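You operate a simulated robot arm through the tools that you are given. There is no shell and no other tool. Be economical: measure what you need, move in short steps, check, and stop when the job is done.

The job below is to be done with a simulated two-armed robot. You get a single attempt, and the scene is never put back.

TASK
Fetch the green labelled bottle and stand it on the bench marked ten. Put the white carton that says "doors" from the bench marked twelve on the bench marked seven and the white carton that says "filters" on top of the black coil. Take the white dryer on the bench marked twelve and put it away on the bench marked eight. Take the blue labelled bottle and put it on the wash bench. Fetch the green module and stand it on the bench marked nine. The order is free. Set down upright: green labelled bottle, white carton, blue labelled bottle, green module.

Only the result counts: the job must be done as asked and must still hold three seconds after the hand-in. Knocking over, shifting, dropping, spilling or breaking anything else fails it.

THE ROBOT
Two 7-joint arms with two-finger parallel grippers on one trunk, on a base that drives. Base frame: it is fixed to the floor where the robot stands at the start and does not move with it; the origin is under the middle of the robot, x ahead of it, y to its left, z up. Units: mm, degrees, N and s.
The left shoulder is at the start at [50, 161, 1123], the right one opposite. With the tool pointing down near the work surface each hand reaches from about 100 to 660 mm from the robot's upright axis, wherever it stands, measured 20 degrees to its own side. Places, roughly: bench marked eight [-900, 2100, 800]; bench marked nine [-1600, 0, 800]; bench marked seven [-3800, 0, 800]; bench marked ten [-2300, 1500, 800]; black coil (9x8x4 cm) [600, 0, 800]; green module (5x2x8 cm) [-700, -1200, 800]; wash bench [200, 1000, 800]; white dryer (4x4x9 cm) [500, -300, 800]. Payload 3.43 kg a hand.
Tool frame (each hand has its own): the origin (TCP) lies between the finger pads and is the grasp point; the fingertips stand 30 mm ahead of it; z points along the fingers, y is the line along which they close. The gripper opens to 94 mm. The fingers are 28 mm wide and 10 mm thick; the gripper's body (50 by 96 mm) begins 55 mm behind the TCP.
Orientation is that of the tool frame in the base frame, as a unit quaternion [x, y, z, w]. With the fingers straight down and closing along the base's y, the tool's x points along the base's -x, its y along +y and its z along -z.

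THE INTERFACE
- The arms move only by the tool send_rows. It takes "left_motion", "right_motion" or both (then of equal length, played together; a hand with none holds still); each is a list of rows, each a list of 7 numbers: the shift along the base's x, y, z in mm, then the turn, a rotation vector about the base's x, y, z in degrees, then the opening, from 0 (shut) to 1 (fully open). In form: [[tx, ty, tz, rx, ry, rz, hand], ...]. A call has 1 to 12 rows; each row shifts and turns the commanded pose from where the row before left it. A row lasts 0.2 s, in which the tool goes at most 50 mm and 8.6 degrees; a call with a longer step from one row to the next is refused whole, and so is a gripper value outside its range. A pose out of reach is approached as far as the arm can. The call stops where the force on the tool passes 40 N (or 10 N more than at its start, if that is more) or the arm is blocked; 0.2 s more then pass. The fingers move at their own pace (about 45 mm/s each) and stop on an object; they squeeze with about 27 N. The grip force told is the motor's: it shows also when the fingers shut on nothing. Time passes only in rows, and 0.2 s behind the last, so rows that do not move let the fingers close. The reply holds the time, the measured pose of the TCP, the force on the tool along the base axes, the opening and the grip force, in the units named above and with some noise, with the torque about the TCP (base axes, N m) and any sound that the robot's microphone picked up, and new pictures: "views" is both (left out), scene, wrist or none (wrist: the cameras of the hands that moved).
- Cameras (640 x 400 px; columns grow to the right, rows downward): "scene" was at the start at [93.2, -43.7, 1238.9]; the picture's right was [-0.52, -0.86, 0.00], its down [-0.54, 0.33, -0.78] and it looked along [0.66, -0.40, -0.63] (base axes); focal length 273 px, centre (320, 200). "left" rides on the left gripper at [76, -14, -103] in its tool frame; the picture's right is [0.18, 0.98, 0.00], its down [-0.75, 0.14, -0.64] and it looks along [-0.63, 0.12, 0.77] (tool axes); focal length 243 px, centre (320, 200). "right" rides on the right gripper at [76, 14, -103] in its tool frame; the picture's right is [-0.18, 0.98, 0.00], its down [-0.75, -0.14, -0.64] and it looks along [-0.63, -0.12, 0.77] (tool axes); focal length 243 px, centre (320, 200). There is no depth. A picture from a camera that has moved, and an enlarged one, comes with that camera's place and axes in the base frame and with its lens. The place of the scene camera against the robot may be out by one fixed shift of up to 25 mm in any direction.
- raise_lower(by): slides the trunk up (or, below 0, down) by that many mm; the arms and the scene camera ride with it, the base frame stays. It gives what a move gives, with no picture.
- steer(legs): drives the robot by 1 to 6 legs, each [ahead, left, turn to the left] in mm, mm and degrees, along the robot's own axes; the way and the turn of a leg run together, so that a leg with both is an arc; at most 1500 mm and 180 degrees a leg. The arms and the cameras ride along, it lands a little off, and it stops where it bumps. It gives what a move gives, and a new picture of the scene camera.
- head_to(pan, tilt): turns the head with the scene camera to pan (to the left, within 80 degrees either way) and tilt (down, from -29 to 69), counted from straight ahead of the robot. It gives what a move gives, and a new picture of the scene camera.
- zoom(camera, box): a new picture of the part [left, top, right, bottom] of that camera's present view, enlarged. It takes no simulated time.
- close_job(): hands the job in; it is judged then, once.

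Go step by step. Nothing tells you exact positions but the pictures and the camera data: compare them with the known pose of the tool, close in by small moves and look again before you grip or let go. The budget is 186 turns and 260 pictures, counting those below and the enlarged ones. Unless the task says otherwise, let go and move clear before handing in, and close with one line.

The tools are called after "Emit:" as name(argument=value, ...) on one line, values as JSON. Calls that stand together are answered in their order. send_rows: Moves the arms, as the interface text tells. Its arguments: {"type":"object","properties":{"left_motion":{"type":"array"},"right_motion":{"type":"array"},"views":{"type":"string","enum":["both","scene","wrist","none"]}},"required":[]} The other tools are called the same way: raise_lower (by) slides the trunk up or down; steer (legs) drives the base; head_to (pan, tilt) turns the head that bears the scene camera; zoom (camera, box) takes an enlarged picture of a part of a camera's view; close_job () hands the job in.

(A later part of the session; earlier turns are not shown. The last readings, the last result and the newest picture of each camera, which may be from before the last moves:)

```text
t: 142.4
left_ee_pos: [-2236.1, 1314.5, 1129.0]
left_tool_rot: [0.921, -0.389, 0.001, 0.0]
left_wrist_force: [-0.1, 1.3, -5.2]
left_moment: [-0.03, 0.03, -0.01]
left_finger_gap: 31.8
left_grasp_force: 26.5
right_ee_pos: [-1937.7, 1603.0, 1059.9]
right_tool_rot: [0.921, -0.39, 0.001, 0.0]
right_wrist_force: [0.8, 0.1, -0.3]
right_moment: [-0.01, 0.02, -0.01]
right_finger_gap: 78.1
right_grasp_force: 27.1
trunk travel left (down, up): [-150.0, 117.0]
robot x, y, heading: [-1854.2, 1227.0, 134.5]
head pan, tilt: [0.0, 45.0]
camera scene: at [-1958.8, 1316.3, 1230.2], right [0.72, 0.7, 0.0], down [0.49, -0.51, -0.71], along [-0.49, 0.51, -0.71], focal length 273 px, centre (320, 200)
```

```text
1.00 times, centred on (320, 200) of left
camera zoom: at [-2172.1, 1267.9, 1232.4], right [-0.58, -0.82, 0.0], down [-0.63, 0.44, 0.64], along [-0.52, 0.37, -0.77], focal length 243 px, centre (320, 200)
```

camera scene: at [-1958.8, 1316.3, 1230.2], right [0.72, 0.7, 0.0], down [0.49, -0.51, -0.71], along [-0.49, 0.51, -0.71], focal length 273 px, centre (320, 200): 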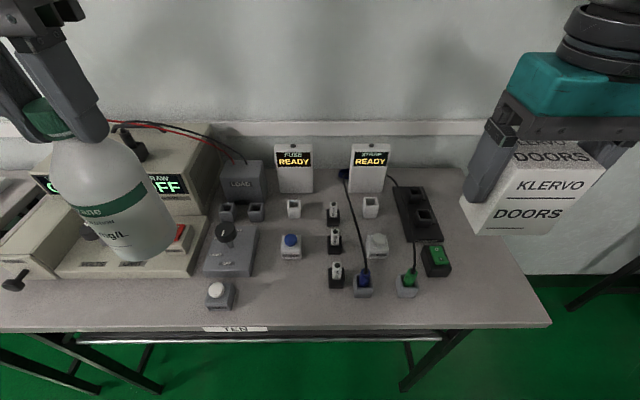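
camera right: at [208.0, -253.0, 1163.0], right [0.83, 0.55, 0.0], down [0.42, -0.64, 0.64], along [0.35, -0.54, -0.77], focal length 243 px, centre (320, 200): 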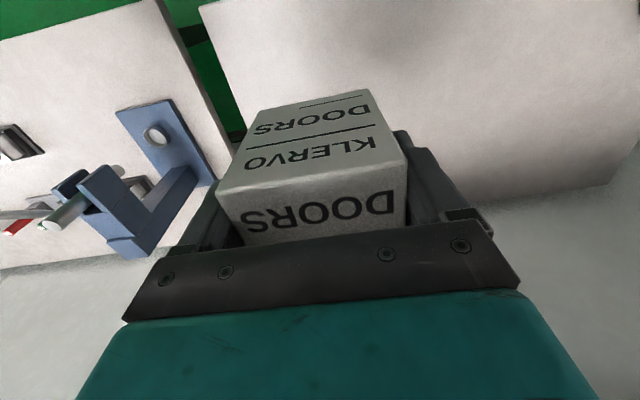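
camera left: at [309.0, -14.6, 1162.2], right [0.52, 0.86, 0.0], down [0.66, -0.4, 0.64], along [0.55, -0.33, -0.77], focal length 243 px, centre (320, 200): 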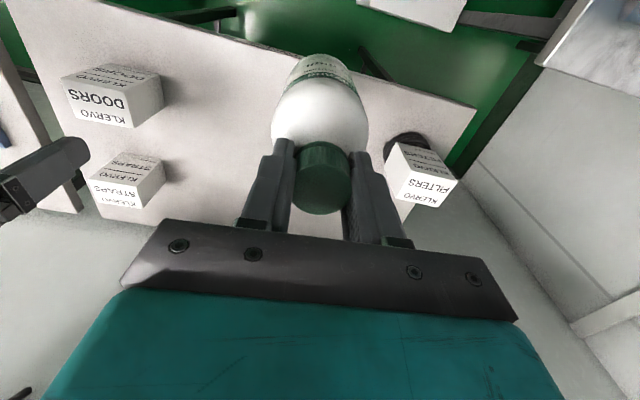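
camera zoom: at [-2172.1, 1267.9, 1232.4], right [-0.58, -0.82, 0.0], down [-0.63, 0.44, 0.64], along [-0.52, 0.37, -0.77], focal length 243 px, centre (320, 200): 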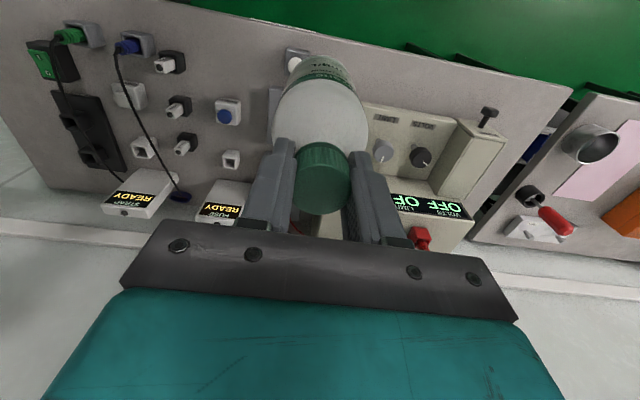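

The scene camera's fixed offset turns out to be constant in the base frame, about (+25,−5,−6). With that the wrist view agrees, and the free spot is at (−2147,1432). I'll move the bottle there and lower partway.

Emit:
send_rows(left_motion=[[22, 30, 0, 0, 0, 0, 0], [22, 30, 0, 0, 0, 0, 0], [22, 29, 0, 0, 0, 0, 0], [23, 29, 0, 0, 0, 0, 0], [0, 0, -45, 0, 0, 0, 0], [0, 0, -45, 0, 0, 0, 0], [0, 0, -30, 0, 0, 0, 0], [0, 0, 0, 0, 0, 0, 0]])

```text
t: 144.2
left_ee_pos: [-2143.7, 1430.8, 1011.9]
left_tool_rot: [0.921, -0.389, 0.001, 0.001]
left_wrist_force: [0.4, 0.2, -4.8]
left_moment: [0.0, -0.02, -0.01]
left_finger_gap: 31.5
left_grasp_force: 26.8
right_ee_pos: [-1936.4, 1603.0, 1060.2]
right_tool_rot: [0.921, -0.39, 0.001, 0.001]
right_wrist_force: [-0.2, -0.8, -1.0]
right_moment: [-0.01, 0.0, 0.01]
right_finger_gap: 78.0
right_grasp_force: 26.9
trunk travel left (down, up): [-150.0, 117.0]
robot x, y, heading: [-1854.9, 1226.3, 134.2]
head pan, tilt: [0.0, 45.0]
camera scene: at [-1958.3, 1316.0, 1230.3], right [0.72, 0.7, 0.0], down [0.49, -0.51, -0.71], along [-0.49, 0.51, -0.71], focal length 273 px, centre (320, 200)
camera left: at [-2081.6, 1385.7, 1114.1], right [-0.58, -0.82, 0.0], down [-0.63, 0.44, 0.64], along [-0.52, 0.37, -0.77], focal length 243 px, centre (320, 200)
```

scene: 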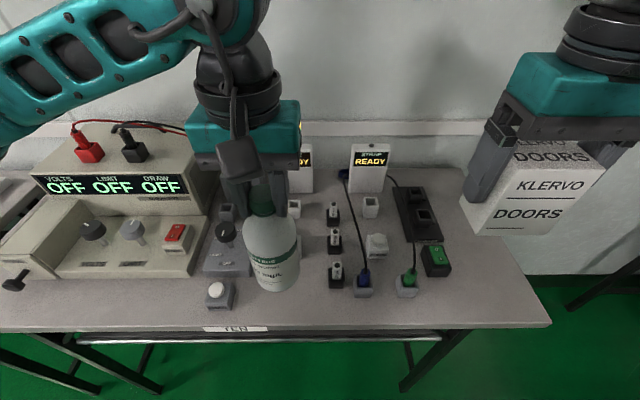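
left: 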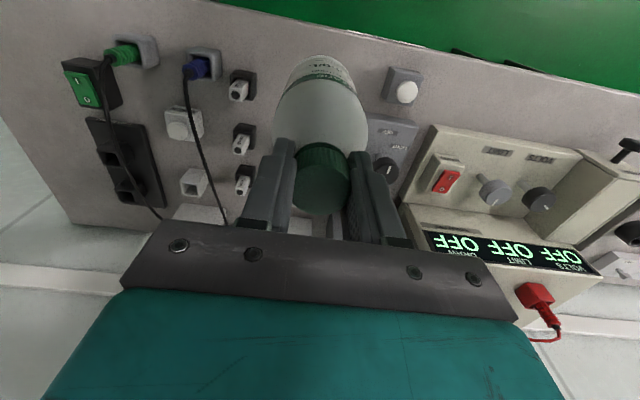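

Emit:
send_rows(left_motion=[[0, 0, -40, 0, 0, 0, 0], [0, 0, -35, 0, 0, 0, 0], [0, 0, -8, 0, 0, 0, 0], [0, 0, -3, 0, 0, 0, 0], [0, 0, -2, 0, 0, 0, 0], [0, 0, 0, 0, 0, 0, 0]])

```text
t: 145.6
left_ee_pos: [-2146.0, 1431.9, 923.2]
left_tool_rot: [0.922, -0.388, 0.0, 0.0]
left_wrist_force: [-0.1, -0.7, 4.2]
left_moment: [-0.06, -0.01, 0.02]
left_finger_gap: 31.7
left_grasp_force: 27.1
right_ee_pos: [-1936.0, 1602.3, 1059.0]
right_tool_rot: [0.921, -0.39, 0.001, 0.0]
right_wrist_force: [0.3, 0.6, -1.2]
right_moment: [-0.01, 0.0, -0.01]
right_finger_gap: 77.8
right_grasp_force: 27.0
trunk travel left (down, up): [-150.0, 117.0]
robot x, y, heading: [-1851.8, 1226.6, 134.5]
head pan, tilt: [0.0, 45.0]
camera scene: at [-1957.9, 1315.6, 1230.5], right [0.72, 0.7, 0.0], down [0.49, -0.51, -0.71], along [-0.49, 0.51, -0.71], focal length 273 px, centre (320, 200)
camera left: at [-2082.0, 1385.5, 1025.4], right [-0.58, -0.82, 0.0], down [-0.63, 0.44, 0.64], along [-0.52, 0.37, -0.77], focal length 243 px, centre (320, 200)
```

scene: 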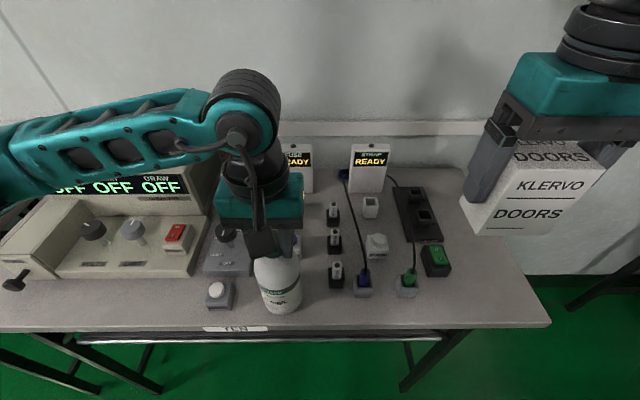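
left: 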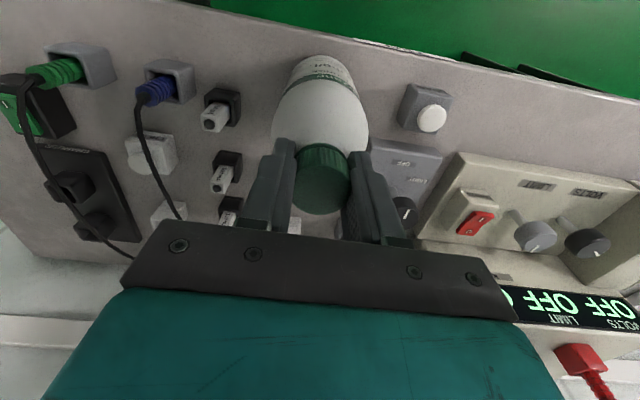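

The bottle has touched down. I'll release and rise.

Emit:
send_rows(left_motion=[[0, 0, 0, 0, 0, 0, 0.4], [0, 0, 0, 0, 0, 0, 0.6], [0, 0, 0, 0, 0, 0, 0.6], [0, 0, 15, 0, 0, 0, 0.6], [0, 0, 35, 0, 0, 0, 0.6], [0, 0, 45, 0, 0, 0, 0.6], [0, 0, 45, 0, 0, 0, 0.8], [10, -25, 0, 0, 0, 0, 1], [0, -30, 0, 0, 0, 0, 1], [-20, -30, 0, 0, 0, 0, 1], [-30, -20, 0, 0, 0, 0, 1]])

```text
t: 148.0
left_ee_pos: [-2183.8, 1326.1, 1063.9]
left_tool_rot: [0.921, -0.389, 0.0, 0.0]
left_wrist_force: [-0.4, -0.1, -0.3]
left_moment: [0.04, 0.01, 0.0]
left_finger_gap: 94.1
left_grasp_force: 0.1
right_ee_pos: [-1935.7, 1602.4, 1059.9]
right_tool_rot: [0.921, -0.391, 0.001, 0.0]
right_wrist_force: [0.0, -0.1, -1.0]
right_moment: [0.01, -0.01, 0.0]
right_finger_gap: 78.0
right_grasp_force: 26.8
trunk travel left (down, up): [-150.0, 117.0]
robot x, y, heading: [-1853.7, 1226.7, 134.2]
head pan, tilt: [0.0, 45.0]
camera scene: at [-1958.3, 1315.4, 1230.4], right [0.72, 0.7, 0.0], down [0.49, -0.51, -0.71], along [-0.49, 0.51, -0.71], focal length 273 px, centre (320, 200)
camera left: at [-2119.9, 1280.7, 1166.1], right [-0.58, -0.82, 0.0], down [-0.63, 0.44, 0.64], along [-0.52, 0.37, -0.77], focal length 243 px, centre (320, 200)
```

scene: 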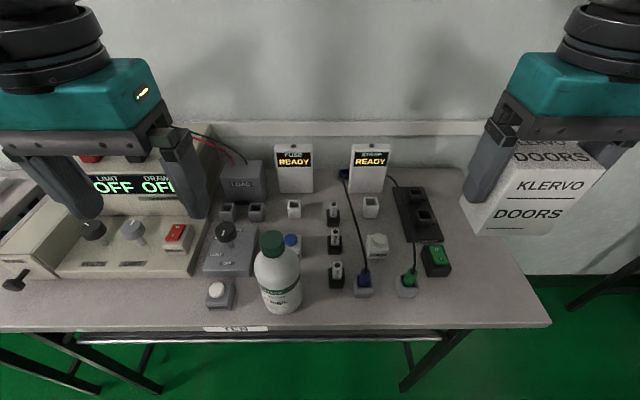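
left: 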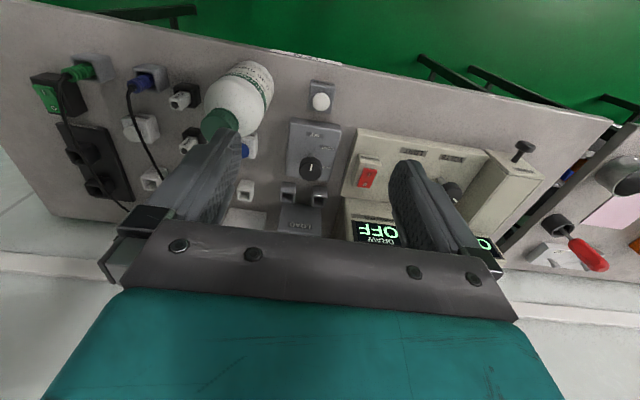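

The green bottle stands on bench ten. I'll back off and look left along the aisle toward bench seven.

Emit:
steer(legs=[[-230, 0, 0]])

Emit:
head_to(pan=70, tilt=25)

```text
t: 149.8
left_ee_pos: [-2019.5, 1159.3, 1063.8]
left_tool_rot: [0.922, -0.388, 0.0, 0.0]
left_wrist_force: [0.5, -0.7, 0.5]
left_moment: [0.02, 0.03, 0.01]
left_finger_gap: 94.2
left_grasp_force: 0.0
right_ee_pos: [-1773.7, 1435.0, 1059.7]
right_tool_rot: [0.921, -0.389, 0.001, 0.0]
right_wrist_force: [0.1, -0.6, -1.3]
right_moment: [0.04, 0.02, 0.0]
right_finger_gap: 77.8
right_grasp_force: 26.9
trunk travel left (down, up): [-150.0, 117.0]
robot x, y, heading: [-1693.9, 1061.8, 134.5]
head pan, tilt: [0.0, 45.0]
camera scene: at [-1795.2, 1148.9, 1230.4], right [0.71, 0.7, 0.0], down [0.49, -0.51, -0.71], along [-0.49, 0.51, -0.71], focal length 273 px, centre (320, 200)
```

scene: 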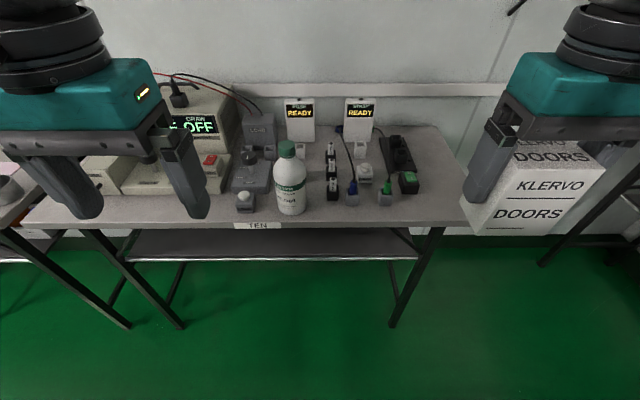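

```text
t: 151.2
left_ee_pos: [-2020.4, 1160.7, 1063.3]
left_tool_rot: [0.922, -0.388, 0.001, 0.001]
left_wrist_force: [0.2, -0.3, 0.8]
left_moment: [0.05, -0.01, 0.01]
left_finger_gap: 94.3
left_grasp_force: 0.1
right_ee_pos: [-1773.8, 1435.6, 1059.3]
right_tool_rot: [0.921, -0.389, 0.0, 0.0]
right_wrist_force: [0.0, -1.1, -0.7]
right_moment: [0.0, -0.01, 0.0]
right_finger_gap: 77.9
right_grasp_force: 26.8
trunk travel left (down, up): [-150.0, 117.0]
robot x, y, heading: [-1688.2, 1061.3, 134.6]
head pan, tilt: [70.0, 25.0]
camera scene: at [-1822.6, 1053.1, 1260.9], right [-0.41, 0.91, 0.0], down [0.39, 0.17, -0.91], along [-0.83, -0.37, -0.42], focal length 273 px, centre (320, 200)
```

scene: 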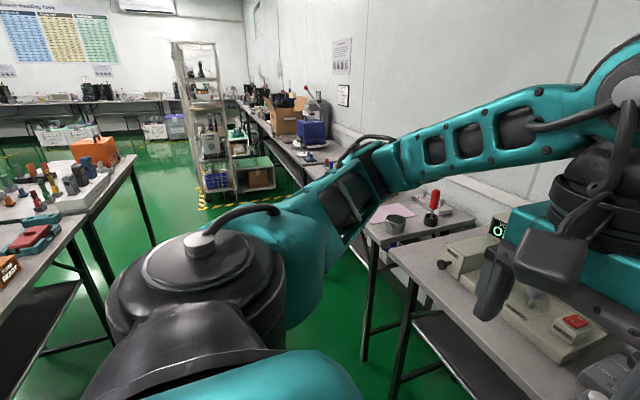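

The aisle looks clear up to a shelf unit beyond bench seven. I'll slide left in stages.

Emit:
steer(legs=[[0, 1150, 0]])

Emit:
head_to(pan=40, tilt=30)

```text
t: 157.1
left_ee_pos: [-2850.0, 363.4, 1063.8]
left_tool_rot: [0.919, -0.395, 0.001, 0.001]
left_wrist_force: [-0.5, -0.6, -0.3]
left_moment: [0.01, 0.01, 0.0]
left_finger_gap: 93.9
left_grasp_force: 0.0
right_ee_pos: [-2598.8, 634.7, 1060.5]
right_tool_rot: [0.918, -0.396, 0.001, 0.001]
right_wrist_force: [0.0, -0.5, 0.2]
right_moment: [0.0, 0.0, 0.0]
right_finger_gap: 78.1
right_grasp_force: 26.8
trunk travel left (down, up): [-150.0, 117.0]
robot x, y, heading: [-2520.2, 261.0, 133.6]
head pan, tilt: [70.0, 25.0]
camera scene: at [-2653.6, 253.2, 1260.9], right [-0.4, 0.92, 0.0], down [0.39, 0.17, -0.91], along [-0.83, -0.36, -0.42], focal length 273 px, centre (320, 200)
```

scene: 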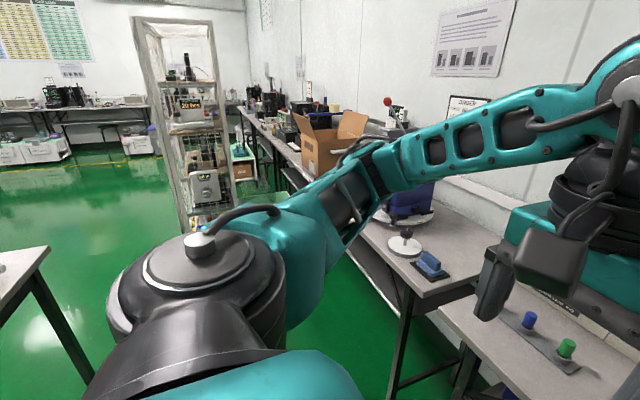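

```text
t: 158.0
left_ee_pos: [-2849.0, 363.4, 1063.0]
left_tool_rot: [0.919, -0.394, 0.001, 0.001]
left_wrist_force: [-0.2, 0.0, -0.3]
left_moment: [-0.02, 0.01, -0.02]
left_finger_gap: 94.0
left_grasp_force: 0.1
right_ee_pos: [-2598.7, 635.4, 1059.9]
right_tool_rot: [0.919, -0.395, 0.0, 0.001]
right_wrist_force: [1.1, -0.2, -1.3]
right_moment: [0.02, 0.01, 0.0]
right_finger_gap: 77.7
right_grasp_force: 26.9
trunk travel left (down, up): [-150.0, 117.0]
robot x, y, heading: [-2522.7, 256.7, 133.5]
head pan, tilt: [40.0, 30.0]
camera scene: at [-2658.9, 300.1, 1253.0], right [0.11, 0.99, 0.0], down [0.5, -0.06, -0.87], along [-0.86, 0.1, -0.5], focal length 273 px, centre (320, 200)
```

scene: 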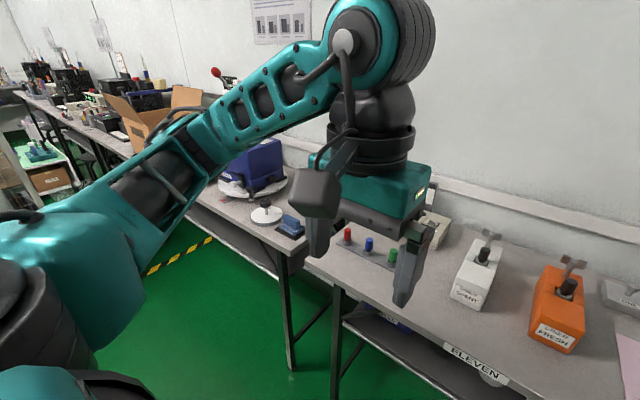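

Emit:
steer(legs=[[0, 900, 0.8]])

Emit:
head_to(pan=0, tilt=35)

```text
t: 162.7
left_ee_pos: [-3490.1, -257.6, 1062.6]
left_tool_rot: [0.921, -0.388, 0.001, 0.0]
left_wrist_force: [0.1, -0.4, -0.6]
left_moment: [-0.01, 0.0, -0.02]
left_finger_gap: 94.0
left_grasp_force: 0.1
right_ee_pos: [-3242.9, 17.5, 1059.6]
right_tool_rot: [0.921, -0.389, 0.001, 0.0]
right_wrist_force: [-0.9, 0.4, -1.2]
right_moment: [0.0, -0.04, 0.02]
right_finger_gap: 77.9
right_grasp_force: 26.4
trunk travel left (down, up): [-150.0, 117.0]
robot x, y, heading: [-3158.5, -359.5, 134.4]
head pan, tilt: [40.0, 30.0]
camera scene: at [-3298.5, -317.6, 1253.0], right [0.1, 1.0, 0.0], down [0.5, -0.05, -0.87], along [-0.86, 0.09, -0.5], focal length 273 px, centre (320, 200)
```

scene: 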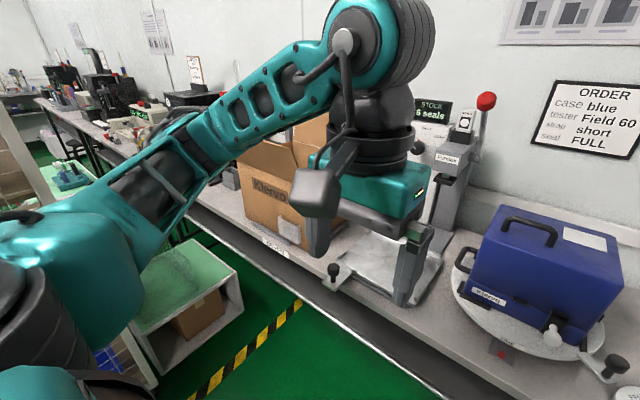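

```text
t: 163.8
left_ee_pos: [-3490.3, -257.5, 1063.7]
left_tool_rot: [0.922, -0.388, 0.001, 0.0]
left_wrist_force: [0.1, 0.3, 0.2]
left_moment: [0.01, 0.01, -0.01]
left_finger_gap: 93.9
left_grasp_force: 0.0
right_ee_pos: [-3242.9, 18.5, 1059.3]
right_tool_rot: [0.922, -0.388, 0.001, 0.0]
right_wrist_force: [0.6, -0.3, -1.4]
right_moment: [0.02, 0.01, 0.02]
right_finger_gap: 77.8
right_grasp_force: 27.1
trunk travel left (down, up): [-150.0, 117.0]
robot x, y, heading: [-3159.0, -356.4, 134.4]
head pan, tilt: [0.0, 35.0]
camera scene: at [-3270.0, -263.4, 1245.2], right [0.71, 0.7, 0.0], down [0.4, -0.41, -0.82], along [-0.57, 0.59, -0.57], focal length 273 px, centre (320, 200)
```

scene: 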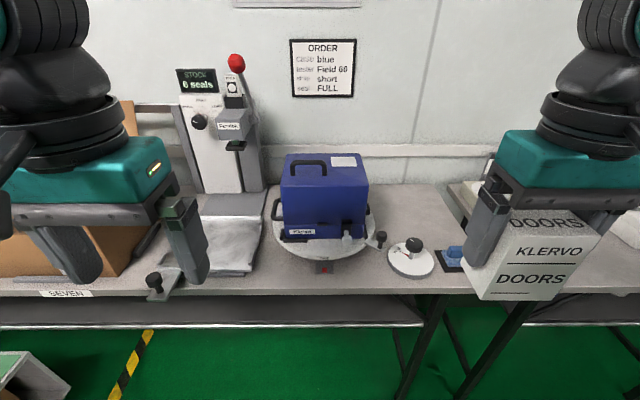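

Bench seven is here (SEVEN tag at left). I'll zoom in for a free area.

Emit:
zoom(camera="scene", box=[240, 140, 520, 315])

Emit:
head_to(pan=0, tilt=55)

```text
2.29 times, centred on (380, 228) of scene
camera zoom: at [-3270.0, -263.4, 1245.2], right [0.71, 0.7, 0.0], down [0.4, -0.41, -0.82], along [-0.57, 0.59, -0.57], focal length 623 px, centre (183, 137)
```

zoom: 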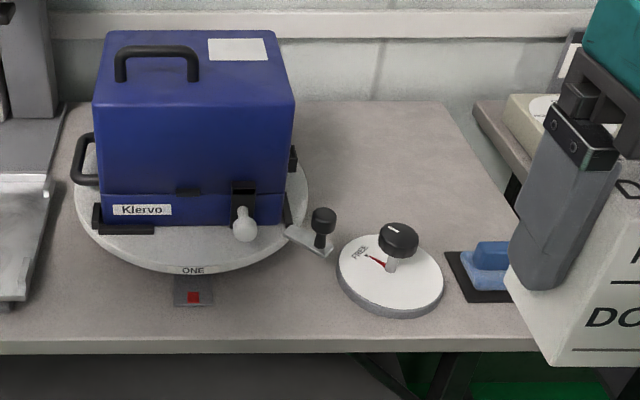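

```text
t: 164.6
left_ee_pos: [-3489.3, -258.3, 1064.3]
left_tool_rot: [0.922, -0.388, 0.002, 0.0]
left_wrist_force: [-0.1, -0.5, -0.4]
left_moment: [-0.04, 0.0, -0.02]
left_finger_gap: 94.0
left_grasp_force: 0.1
right_ee_pos: [-3242.8, 18.3, 1059.5]
right_tool_rot: [0.921, -0.389, 0.001, 0.0]
right_wrist_force: [0.7, 1.0, -1.0]
right_moment: [0.0, 0.0, 0.0]
right_finger_gap: 77.9
right_grasp_force: 26.9
trunk travel left (down, up): [-150.0, 117.0]
robot x, y, heading: [-3158.4, -356.6, 134.5]
head pan, tilt: [0.0, 55.0]
camera scene: at [-3258.8, -274.8, 1217.0], right [0.71, 0.7, 0.0], down [0.57, -0.59, -0.57], along [-0.4, 0.41, -0.82], focal length 273 px, centre (320, 200)
```

scene: 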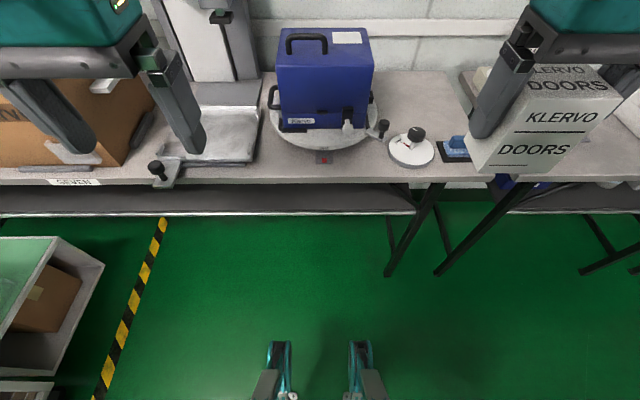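

There's good free space behind the white dial, around (−3453,368). I'll shift right and drive in.

Emit:
steer(legs=[[0, -150, 0], [175, 0, 0]])

Emit:
head_to(pan=-10, tilt=40)

Emit:
zoom(camera="right", box=[0, 0, 640, 400])

```text
t: 167.0
left_ee_pos: [-3504.2, -28.5, 1064.5]
left_tool_rot: [0.922, -0.388, 0.001, 0.001]
left_wrist_force: [0.0, 0.6, 1.0]
left_moment: [-0.01, -0.04, 0.01]
left_finger_gap: 94.0
left_grasp_force: 0.0
right_ee_pos: [-3257.3, 246.3, 1059.4]
right_tool_rot: [0.921, -0.389, 0.001, 0.001]
right_wrist_force: [0.0, 0.4, -0.8]
right_moment: [-0.01, -0.01, 0.02]
right_finger_gap: 77.7
right_grasp_force: 27.2
trunk travel left (down, up): [-150.0, 117.0]
robot x, y, heading: [-3171.2, -126.9, 134.7]
head pan, tilt: [0.0, 55.0]
camera scene: at [-3272.0, -46.4, 1216.8], right [0.71, 0.7, 0.0], down [0.57, -0.59, -0.57], along [-0.4, 0.41, -0.82], focal length 273 px, centre (320, 200)
```

scene: 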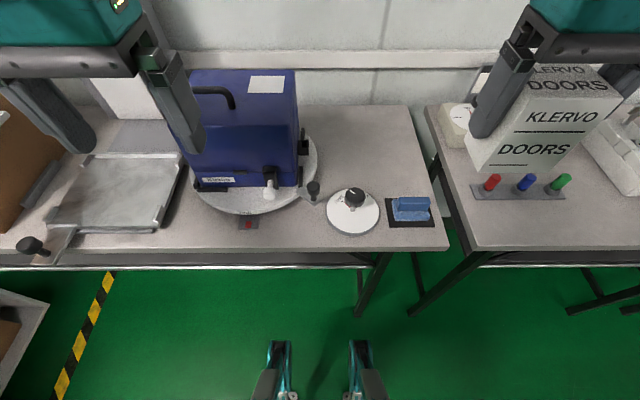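

```text
t: 167.8
left_ee_pos: [-3502.7, -28.6, 1063.7]
left_tool_rot: [0.922, -0.387, 0.0, 0.0]
left_wrist_force: [0.5, 0.5, 0.1]
left_moment: [-0.04, 0.01, -0.01]
left_finger_gap: 94.2
left_grasp_force: 0.1
right_ee_pos: [-3256.4, 247.1, 1059.6]
right_tool_rot: [0.921, -0.39, 0.001, -0.001]
right_wrist_force: [-0.2, -0.1, -0.6]
right_moment: [0.04, -0.03, -0.01]
right_finger_gap: 78.0
right_grasp_force: 27.2
trunk travel left (down, up): [-150.0, 117.0]
robot x, y, heading: [-3171.1, -131.1, 134.7]
head pan, tilt: [-10.0, 40.0]
camera scene: at [-3269.3, -28.1, 1237.6], right [0.82, 0.57, 0.0], down [0.36, -0.53, -0.77], along [-0.43, 0.63, -0.64], focal length 273 px, centre (320, 200)
```

scene: 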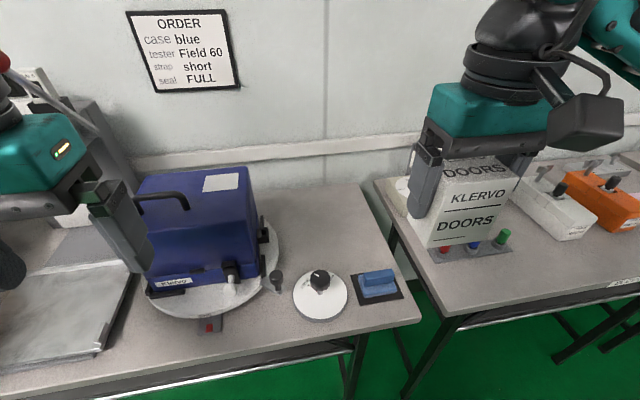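

```text
1.00 times, centred on (320, 200) of right
camera zoom: at [-3214.5, 180.9, 1162.2], right [-0.83, -0.55, 0.0], down [-0.43, 0.64, 0.64], along [-0.35, 0.53, -0.77], focal length 243 px, centre (320, 200)
```

zoom: 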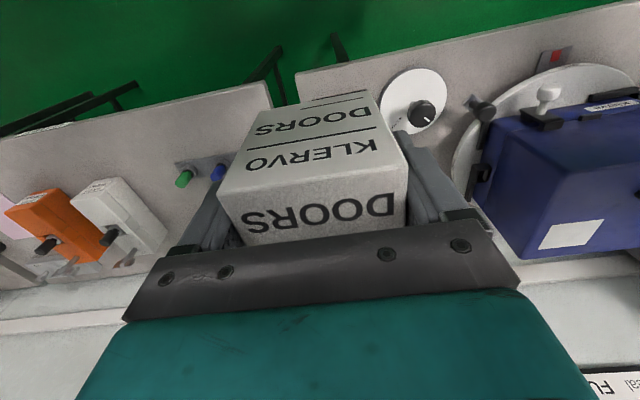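

Emit:
send_rows(right_motion=[[-33, 16, 0, 0, 0, 0, 0.4], [-33, 16, 0, 0, 0, 0, 0.4], [-33, 16, 0, 0, 0, 0, 0.4], [-33, 15, 0, 0, 0, 0, 0.4], [-34, 15, 0, 0, 0, 0, 0.4], [-34, 15, 0, 0, 0, 0, 0.4], [-34, 15, 0, 0, 0, 0, 0.4], [0, 0, -45, 0, 0, 0, 0.4], [0, 0, -45, 0, 0, 0, 0.4], [0, 0, 0, 0, 0, 0, 0.4]])

```text
t: 170.0
left_ee_pos: [-3503.1, -29.1, 1063.2]
left_tool_rot: [0.922, -0.388, 0.0, -0.001]
left_wrist_force: [-0.5, 0.9, -0.1]
left_moment: [0.0, -0.02, -0.02]
left_finger_gap: 93.9
left_grasp_force: 0.1
right_ee_pos: [-3491.2, 352.2, 972.6]
right_tool_rot: [0.921, -0.389, 0.001, -0.001]
right_wrist_force: [0.0, 0.2, -0.9]
right_moment: [-0.03, -0.02, 0.06]
right_finger_gap: 78.1
right_grasp_force: 26.9
trunk travel left (down, up): [-150.0, 117.0]
robot x, y, heading: [-3172.6, -130.0, 134.5]
head pan, tilt: [-10.0, 40.0]
camera scene: at [-3269.3, -28.2, 1237.6], right [0.83, 0.56, 0.0], down [0.36, -0.53, -0.77], along [-0.43, 0.63, -0.64], focal length 273 px, centre (320, 200)
camera right: at [-3448.7, 287.0, 1074.3], right [-0.83, -0.55, 0.0], down [-0.42, 0.64, 0.64], along [-0.35, 0.53, -0.77], focal length 243 px, centre (320, 200)
```

scene: 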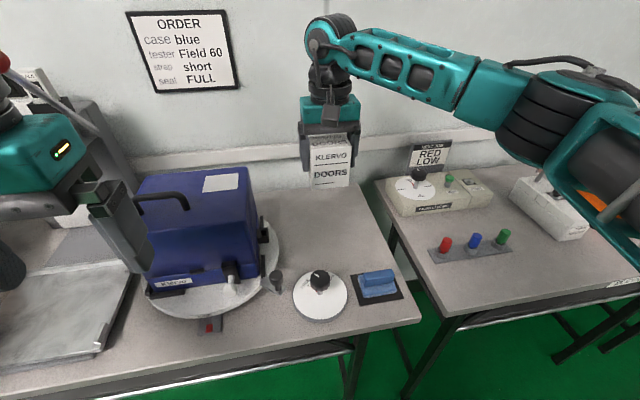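
right: 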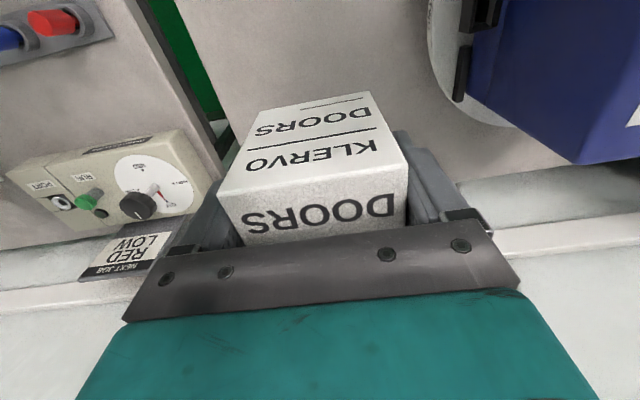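

The landing area is clear. I'll lower the carton.

Emit:
send_rows(right_motion=[[0, 0, -45, 0, 0, 0, 0.4], [0, 0, -45, 0, 0, 0, 0.4], [0, 0, -45, 0, 0, 0, 0.4], [0, 0, -15, 0, 0, 0, 0.4], [0, 0, -4, 0, 0, 0, 0.4], [0, 0, -3, 0, 0, 0, 0.4], [0, 0, 0, 0, 0, 0, 0.4]], views="wrist")

```text
t: 171.6
left_ee_pos: [-3502.1, -30.0, 1063.1]
left_tool_rot: [0.922, -0.388, 0.0, 0.0]
left_wrist_force: [0.1, 0.1, -0.4]
left_moment: [0.02, -0.02, 0.06]
left_finger_gap: 94.0
left_grasp_force: 0.0
right_ee_pos: [-3489.9, 353.4, 813.5]
right_tool_rot: [0.921, -0.389, 0.0, 0.0]
right_wrist_force: [0.0, -0.1, -1.2]
right_moment: [0.0, 0.01, 0.01]
right_finger_gap: 78.0
right_grasp_force: 27.2
trunk travel left (down, up): [-150.0, 117.0]
robot x, y, heading: [-3173.1, -129.2, 134.5]
head pan, tilt: [-10.0, 40.0]
camera right: at [-3448.9, 288.6, 915.7], right [-0.83, -0.55, 0.0], down [-0.43, 0.64, 0.64], along [-0.35, 0.53, -0.77], focal length 243 px, centre (320, 200)
```

right: 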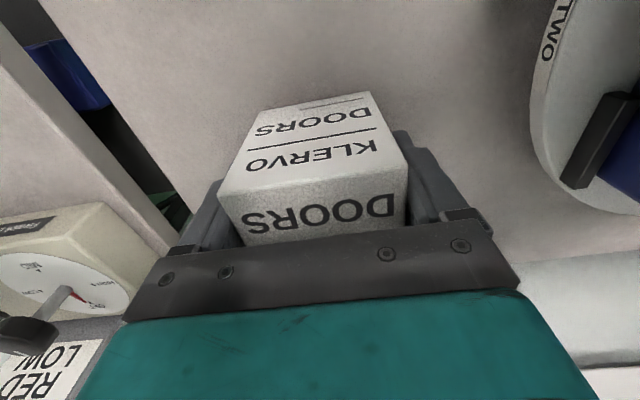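

Emit:
send_rows(right_motion=[[0, 0, -1.5, 0, 0, 0, 0.4], [0, 0, -1.5, 0, 0, 0, 0.4], [0, 0, 0, 0, 0, 0, 0.4]], views="none")

```text
t: 172.4
left_ee_pos: [-3502.5, -30.6, 1064.0]
left_tool_rot: [0.922, -0.388, 0.0, 0.0]
left_wrist_force: [0.6, 0.3, 0.6]
left_moment: [-0.03, -0.03, 0.01]
left_finger_gap: 94.0
left_grasp_force: 0.1
right_ee_pos: [-3490.1, 354.1, 811.4]
right_tool_rot: [0.921, -0.389, 0.001, 0.0]
right_wrist_force: [1.1, 1.6, 0.4]
right_moment: [0.07, 0.0, 0.0]
right_finger_gap: 78.0
right_grasp_force: 27.5
trunk travel left (down, up): [-150.0, 117.0]
robot x, y, heading: [-3175.1, -127.8, 134.3]
head pan, tilt: [-10.0, 40.0]
```

Emit:
send_rows(right_motion=[[0, 0, -0.7, 0, 0, 0, 0.4], [0, 0, 0, 0, 0, 0, 1], [0, 0, 0, 0, 0, 0, 1], [0, 0, 0, 0, 0, 0, 1], [0, 0, 20, 0, 0, 0, 1], [0, 0, 45, 0, 0, 0, 1], [0, 0, 48, 0, 0, 0, 1], [0, 0, 48, 0, 0, 0, 1], [0, 0, 48, 0, 0, 0, 1], [0, 0, 40, 0, 0, 0, 1]])

```text
t: 174.6
left_ee_pos: [-3502.5, -28.6, 1062.7]
left_tool_rot: [0.922, -0.387, -0.001, 0.0]
left_wrist_force: [0.2, -0.1, 0.2]
left_moment: [0.0, 0.01, 0.0]
left_finger_gap: 93.8
left_grasp_force: 0.1
right_ee_pos: [-3490.0, 355.4, 1058.8]
right_tool_rot: [0.921, -0.389, 0.001, 0.0]
right_wrist_force: [-0.4, 0.3, -0.1]
right_moment: [0.01, 0.02, -0.03]
right_finger_gap: 94.0
right_grasp_force: 0.0
trunk travel left (down, up): [-150.0, 117.0]
robot x, y, heading: [-3173.5, -128.5, 134.6]
head pan, tilt: [-10.0, 40.0]
camera scene: at [-3269.2, -28.5, 1237.6], right [0.83, 0.57, 0.0], down [0.36, -0.53, -0.77], along [-0.43, 0.63, -0.64], focal length 273 px, centre (320, 200)
camera right: at [-3448.0, 289.5, 1162.2], right [-0.83, -0.55, 0.0], down [-0.43, 0.64, 0.64], along [-0.35, 0.53, -0.77], focal length 243 px, centre (320, 200)
```

scene: 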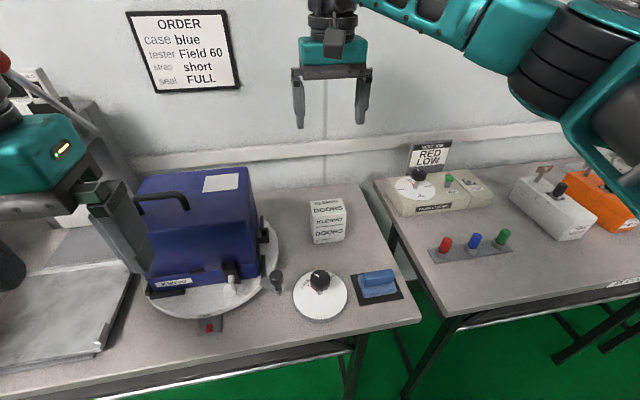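
right: 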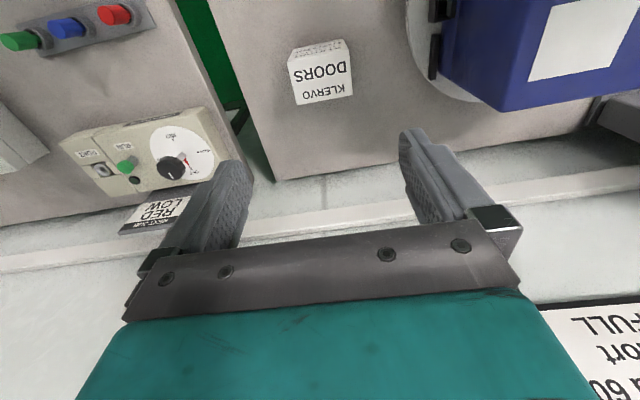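

The doors carton stands on bench seven. I'll retract and drive back along the known route toward the green module.

Emit:
send_rows(right_motion=[[35, -14, 0, 0, 0, 0, 1], [35, -14, 0, 0, 0, 0, 1], [35, -14, 0, 0, 0, 0, 1], [35, -13, 0, 0, 0, 0, 1], [35, -13, 0, 0, 0, 0, 1], [35, -13, 0, 0, 0, 0, 1], [33, -13, 0, 0, 0, 0, 1]], views="none")

Emit:
head_to(pan=-45, tilt=30)

Emit:
steer(legs=[[-185, 0, 0], [0, -1180, 0]])

```text
t: 176.2
left_ee_pos: [-3502.1, -29.1, 1064.5]
left_tool_rot: [0.922, -0.387, 0.0, 0.0]
left_wrist_force: [0.6, 0.0, -0.6]
left_moment: [-0.01, -0.01, -0.02]
left_finger_gap: 94.0
left_grasp_force: 0.0
right_ee_pos: [-3246.4, 257.2, 1060.6]
right_tool_rot: [0.921, -0.389, 0.001, 0.0]
right_wrist_force: [0.7, -0.6, 0.0]
right_moment: [0.02, 0.0, 0.02]
right_finger_gap: 93.8
right_grasp_force: 0.1
trunk travel left (down, up): [-150.0, 117.0]
robot x, y, heading: [-3176.9, -126.8, 134.5]
head pan, tilt: [-10.0, 40.0]
```

```text
t: 177.2
left_ee_pos: [-3502.9, -30.1, 1063.6]
left_tool_rot: [0.922, -0.388, 0.0, 0.001]
left_wrist_force: [0.8, -0.1, 0.5]
left_moment: [0.0, 0.01, 0.02]
left_finger_gap: 94.1
left_grasp_force: 0.0
right_ee_pos: [-3248.5, 259.7, 1060.7]
right_tool_rot: [0.921, -0.389, 0.0, 0.001]
right_wrist_force: [0.7, 0.0, -0.6]
right_moment: [-0.01, -0.04, -0.02]
right_finger_gap: 94.0
right_grasp_force: 0.0
trunk travel left (down, up): [-150.0, 117.0]
robot x, y, heading: [-3172.7, -126.8, 134.5]
head pan, tilt: [-45.0, 30.0]
camera scene: at [-3220.3, -7.9, 1253.0], right [1.0, -0.01, 0.0], down [0.0, -0.5, -0.87], along [0.01, 0.87, -0.5], focal length 273 px, centre (320, 200)
```

scene: 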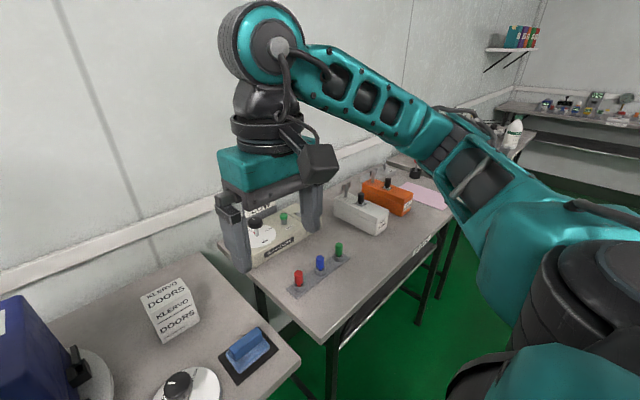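

```text
t: 184.3
left_ee_pos: [-2532.7, 658.2, 1063.8]
left_tool_rot: [0.921, -0.389, 0.0, -0.001]
left_wrist_force: [-0.6, 0.4, 1.0]
left_moment: [0.01, 0.03, 0.02]
left_finger_gap: 94.0
left_grasp_force: 0.0
right_ee_pos: [-2277.2, 944.0, 1061.1]
right_tool_rot: [0.921, -0.39, 0.001, 0.0]
right_wrist_force: [-0.6, -0.5, 0.7]
right_moment: [-0.01, -0.02, 0.01]
right_finger_gap: 94.1
right_grasp_force: 0.1
trunk travel left (down, up): [-150.0, 117.0]
robot x, y, heading: [-2199.3, 561.6, 134.0]
head pan, tilt: [-45.0, 30.0]
camera scene: at [-2250.7, 678.3, 1253.0], right [1.0, -0.01, 0.0], down [-0.01, -0.5, -0.87], along [0.01, 0.87, -0.5], focal length 273 px, centre (320, 200)
```

scene: 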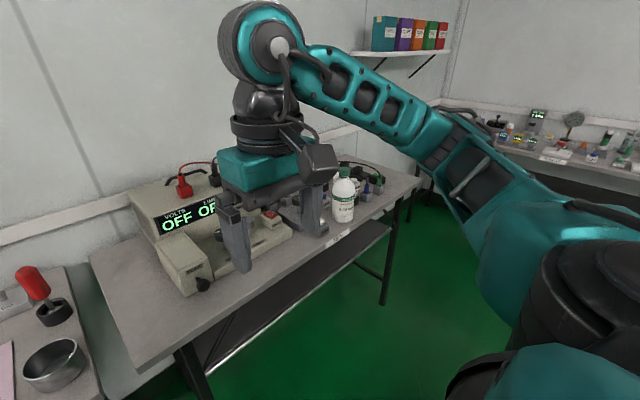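

Emit:
steer(legs=[[0, -1180, 0.3], [0, 0, 180]])

Emit:
head_to(pan=0, tilt=20)

```text
t: 197.8
left_ee_pos: [-1018.1, 1313.1, 1063.4]
left_tool_rot: [0.358, 0.934, 0.0, -0.001]
left_wrist_force: [-0.2, -0.3, 0.2]
left_moment: [-0.02, 0.0, -0.01]
left_finger_gap: 94.1
left_grasp_force: 0.2
right_ee_pos: [-1253.2, 1009.6, 1060.2]
right_tool_rot: [0.359, 0.933, 0.0, 0.0]
right_wrist_force: [-0.1, 0.1, -0.7]
right_moment: [0.0, -0.02, 0.0]
right_finger_gap: 93.9
right_grasp_force: 0.1
trunk travel left (down, up): [-150.0, 117.0]
robot x, y, heading: [-1354.0, 1388.6, -41.9]
head pan, tilt: [-45.0, 30.0]
camera scene: at [-1337.6, 1273.3, 1253.0], right [-1.0, -0.05, 0.0], down [-0.03, 0.5, -0.87], along [0.05, -0.86, -0.5], focal length 273 px, centre (320, 200)
```

scene: 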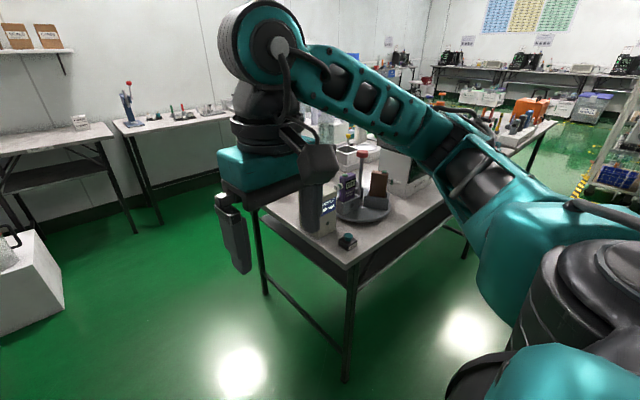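

```text
t: 199.0
left_ee_pos: [-1016.6, 1313.1, 1062.8]
left_tool_rot: [0.358, 0.934, 0.0, 0.0]
left_wrist_force: [0.5, 0.5, -0.3]
left_moment: [-0.01, 0.03, -0.03]
left_finger_gap: 93.9
left_grasp_force: 0.0
right_ee_pos: [-1253.8, 1011.0, 1061.0]
right_tool_rot: [0.358, 0.934, 0.0, -0.001]
right_wrist_force: [0.6, 0.7, 0.6]
right_moment: [0.01, 0.0, -0.04]
right_finger_gap: 94.4
right_grasp_force: 0.0
trunk travel left (down, up): [-150.0, 117.0]
robot x, y, heading: [-1353.6, 1389.8, -41.8]
head pan, tilt: [0.0, 20.0]
camera scene: at [-1273.3, 1301.4, 1269.0], right [-0.67, -0.74, 0.0], down [-0.25, 0.23, -0.94], along [0.7, -0.63, -0.34], focal length 273 px, centre (320, 200)
```

scene: 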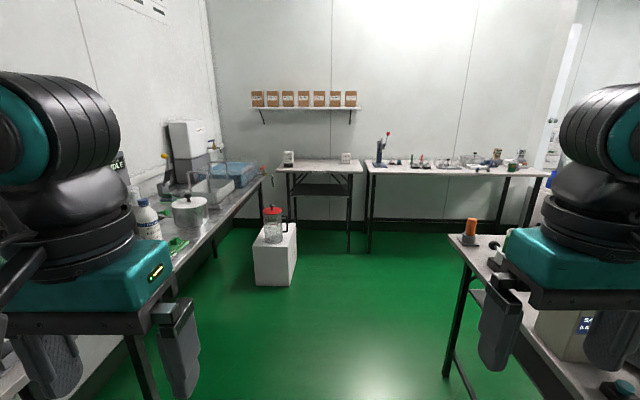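

I'll straighten up, drive forward to the near aisle, then slide right along the module bench.

Emit:
steer(legs=[[0, 0, -3.9], [1450, 0, 0], [230, -50, 0]])

Emit:
head_to(pan=-50, tilt=25)

```text
t: 207.9
left_ee_pos: [119.3, 88.8, 1062.3]
left_tool_rot: [0.377, 0.926, 0.0, -0.001]
left_wrist_force: [0.0, -0.1, -0.2]
left_moment: [0.04, -0.01, -0.01]
left_finger_gap: 94.1
left_grasp_force: 0.0
right_ee_pos: [-129.5, -204.0, 1060.3]
right_tool_rot: [0.379, 0.925, 0.0, -0.001]
right_wrist_force: [-0.7, -0.2, 0.3]
right_moment: [0.01, 0.04, 0.0]
right_finger_gap: 94.0
right_grasp_force: 0.0
trunk travel left (down, up): [-150.0, 117.0]
robot x, y, heading: [-209.7, 180.5, -44.3]
head pan, tilt: [0.0, 20.0]
camera scene: at [-137.0, 87.4, 1268.9], right [-0.7, -0.71, 0.0], down [-0.24, 0.24, -0.94], along [0.67, -0.66, -0.34], focal length 273 px, centre (320, 200)
```

scene: 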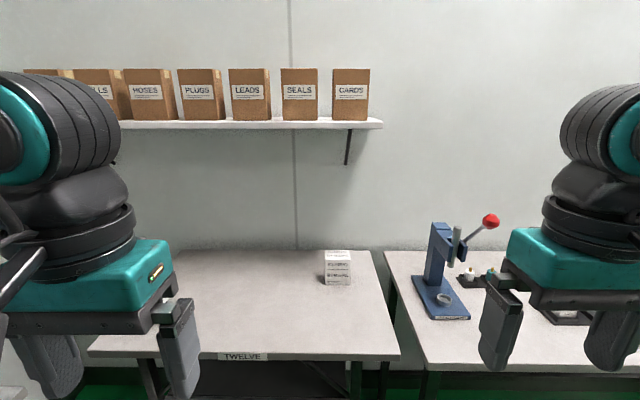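

```text
t: 209.1
left_ee_pos: [118.3, 88.9, 1063.8]
left_tool_rot: [0.377, 0.926, 0.001, 0.0]
left_wrist_force: [-1.3, -0.2, 0.0]
left_moment: [-0.01, -0.01, 0.0]
left_finger_gap: 93.9
left_grasp_force: 0.0
right_ee_pos: [-129.8, -203.5, 1059.3]
right_tool_rot: [0.379, 0.925, 0.001, 0.001]
right_wrist_force: [-0.8, -0.5, 0.0]
right_moment: [0.01, 0.02, 0.04]
right_finger_gap: 94.0
right_grasp_force: 0.0
trunk travel left (down, up): [-150.0, 117.0]
robot x, y, heading: [-207.4, 182.3, -44.4]
head pan, tilt: [-50.0, 25.0]
camera scene: at [-210.7, 61.1, 1260.9], right [-1.0, 0.08, 0.0], down [0.03, 0.42, -0.91], along [-0.07, -0.9, -0.42], focal length 273 px, centre (320, 200)
```

scene: 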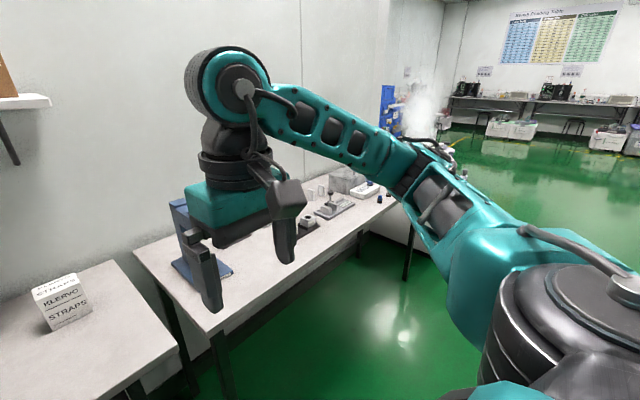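

Emit:
steer(legs=[[0, -1150, -1]])

Emit:
head_to(pan=0, tilt=35)

```text
t: 215.0
left_ee_pos: [-714.8, -747.6, 1064.2]
left_tool_rot: [0.388, 0.922, 0.0, 0.0]
left_wrist_force: [-0.8, -0.3, 1.1]
left_moment: [-0.03, 0.0, -0.02]
left_finger_gap: 94.0
left_grasp_force: 0.1
right_ee_pos: [-969.0, -1035.6, 1059.4]
right_tool_rot: [0.39, 0.921, 0.001, -0.001]
right_wrist_force: [0.7, -0.4, -0.3]
right_moment: [0.0, -0.01, -0.01]
right_finger_gap: 94.1
right_grasp_force: 0.0
trunk travel left (down, up): [-150.0, 117.0]
robot x, y, heading: [-1044.0, -654.0, -45.6]
head pan, tilt: [-50.0, 25.0]
camera scene: at [-1044.8, -769.7, 1260.9], right [-1.0, 0.1, 0.0], down [0.04, 0.42, -0.91], along [-0.09, -0.9, -0.42], focal length 273 px, centre (320, 200)
```

scene: 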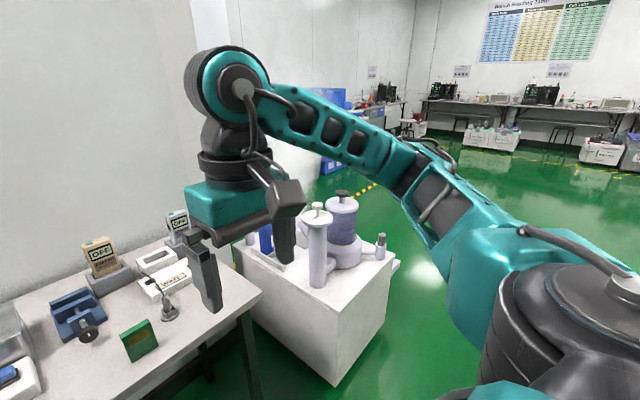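

```text
t: 216.2
left_ee_pos: [-713.9, -749.2, 1063.6]
left_tool_rot: [0.389, 0.921, 0.0, 0.0]
left_wrist_force: [0.3, 0.8, -0.7]
left_moment: [0.0, 0.01, 0.05]
left_finger_gap: 94.0
left_grasp_force: 0.1
right_ee_pos: [-968.5, -1034.3, 1059.9]
right_tool_rot: [0.389, 0.921, 0.001, -0.001]
right_wrist_force: [-0.2, 0.2, 0.1]
right_moment: [-0.01, 0.01, -0.02]
right_finger_gap: 93.8
right_grasp_force: 0.0
trunk travel left (down, up): [-150.0, 117.0]
robot x, y, heading: [-1044.1, -654.1, -45.5]
head pan, tilt: [0.0, 35.0]
camera scene: at [-974.1, -741.0, 1245.2], right [-0.72, -0.7, 0.0], down [-0.4, 0.41, -0.82], along [0.57, -0.59, -0.57], focal length 273 px, centre (320, 200)
```

scene: 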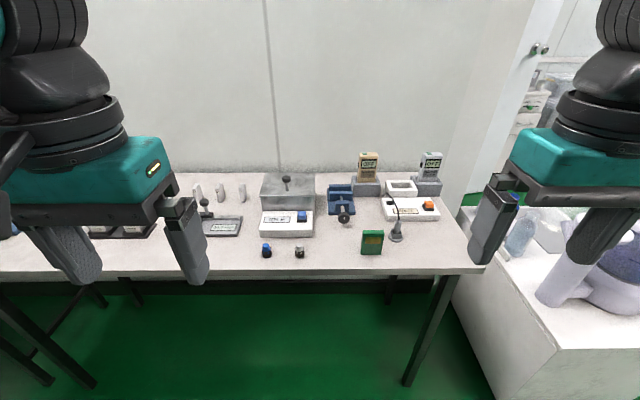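

The green module stands near the bench's front at about (−709,−1176). I'll shift left to stay clear of the white cart and drive in.

Emit:
steer(legs=[[0, 110, 0], [210, 0, 0]])

Emit:
zoom(camera="right", box=[0, 0, 640, 400])

```text
t: 218.7
left_ee_pos: [-484.1, -823.1, 1064.1]
left_tool_rot: [0.386, 0.923, 0.0, -0.001]
left_wrist_force: [0.5, -1.0, 0.4]
left_moment: [0.02, 0.01, 0.01]
left_finger_gap: 94.1
left_grasp_force: 0.1
right_ee_pos: [-739.2, -1111.5, 1059.0]
right_tool_rot: [0.387, 0.922, 0.001, -0.001]
right_wrist_force: [-0.4, -0.4, 0.0]
right_moment: [-0.01, 0.01, 0.01]
right_finger_gap: 93.9
right_grasp_force: 0.0
trunk travel left (down, up): [-150.0, 117.0]
robot x, y, heading: [-816.2, -728.7, -45.4]
head pan, tilt: [0.0, 35.0]
camera scene: at [-745.4, -817.5, 1245.1], right [-0.71, -0.7, 0.0], down [-0.4, 0.41, -0.82], along [0.57, -0.58, -0.57], focal length 273 px, centre (320, 200)
```

scene: 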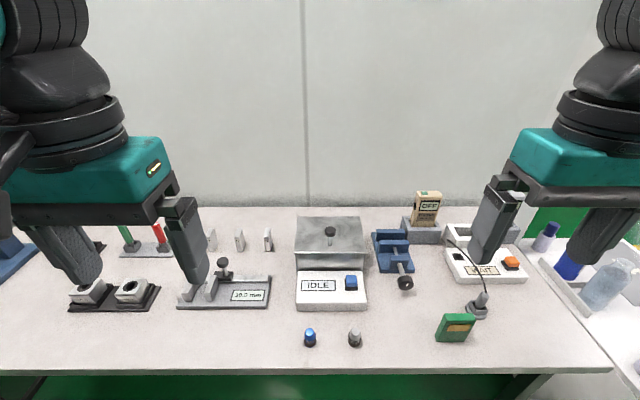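

```text
1.00 times, centred on (320, 200) of right
camera zoom: at [-783.4, -1048.4, 1162.7], right [0.83, 0.56, 0.0], down [0.43, -0.64, 0.64], along [0.36, -0.53, -0.77], focal length 243 px, centre (320, 200)
```

zoom: 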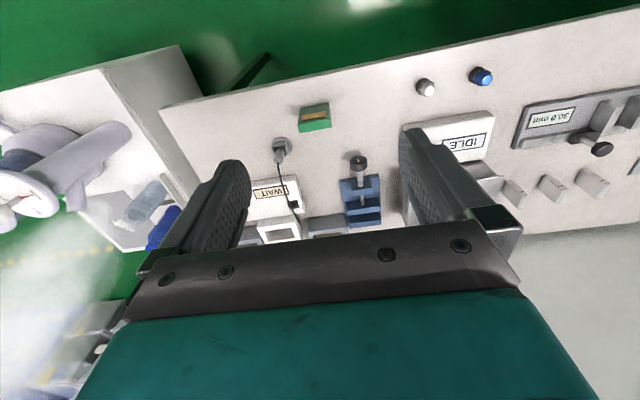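

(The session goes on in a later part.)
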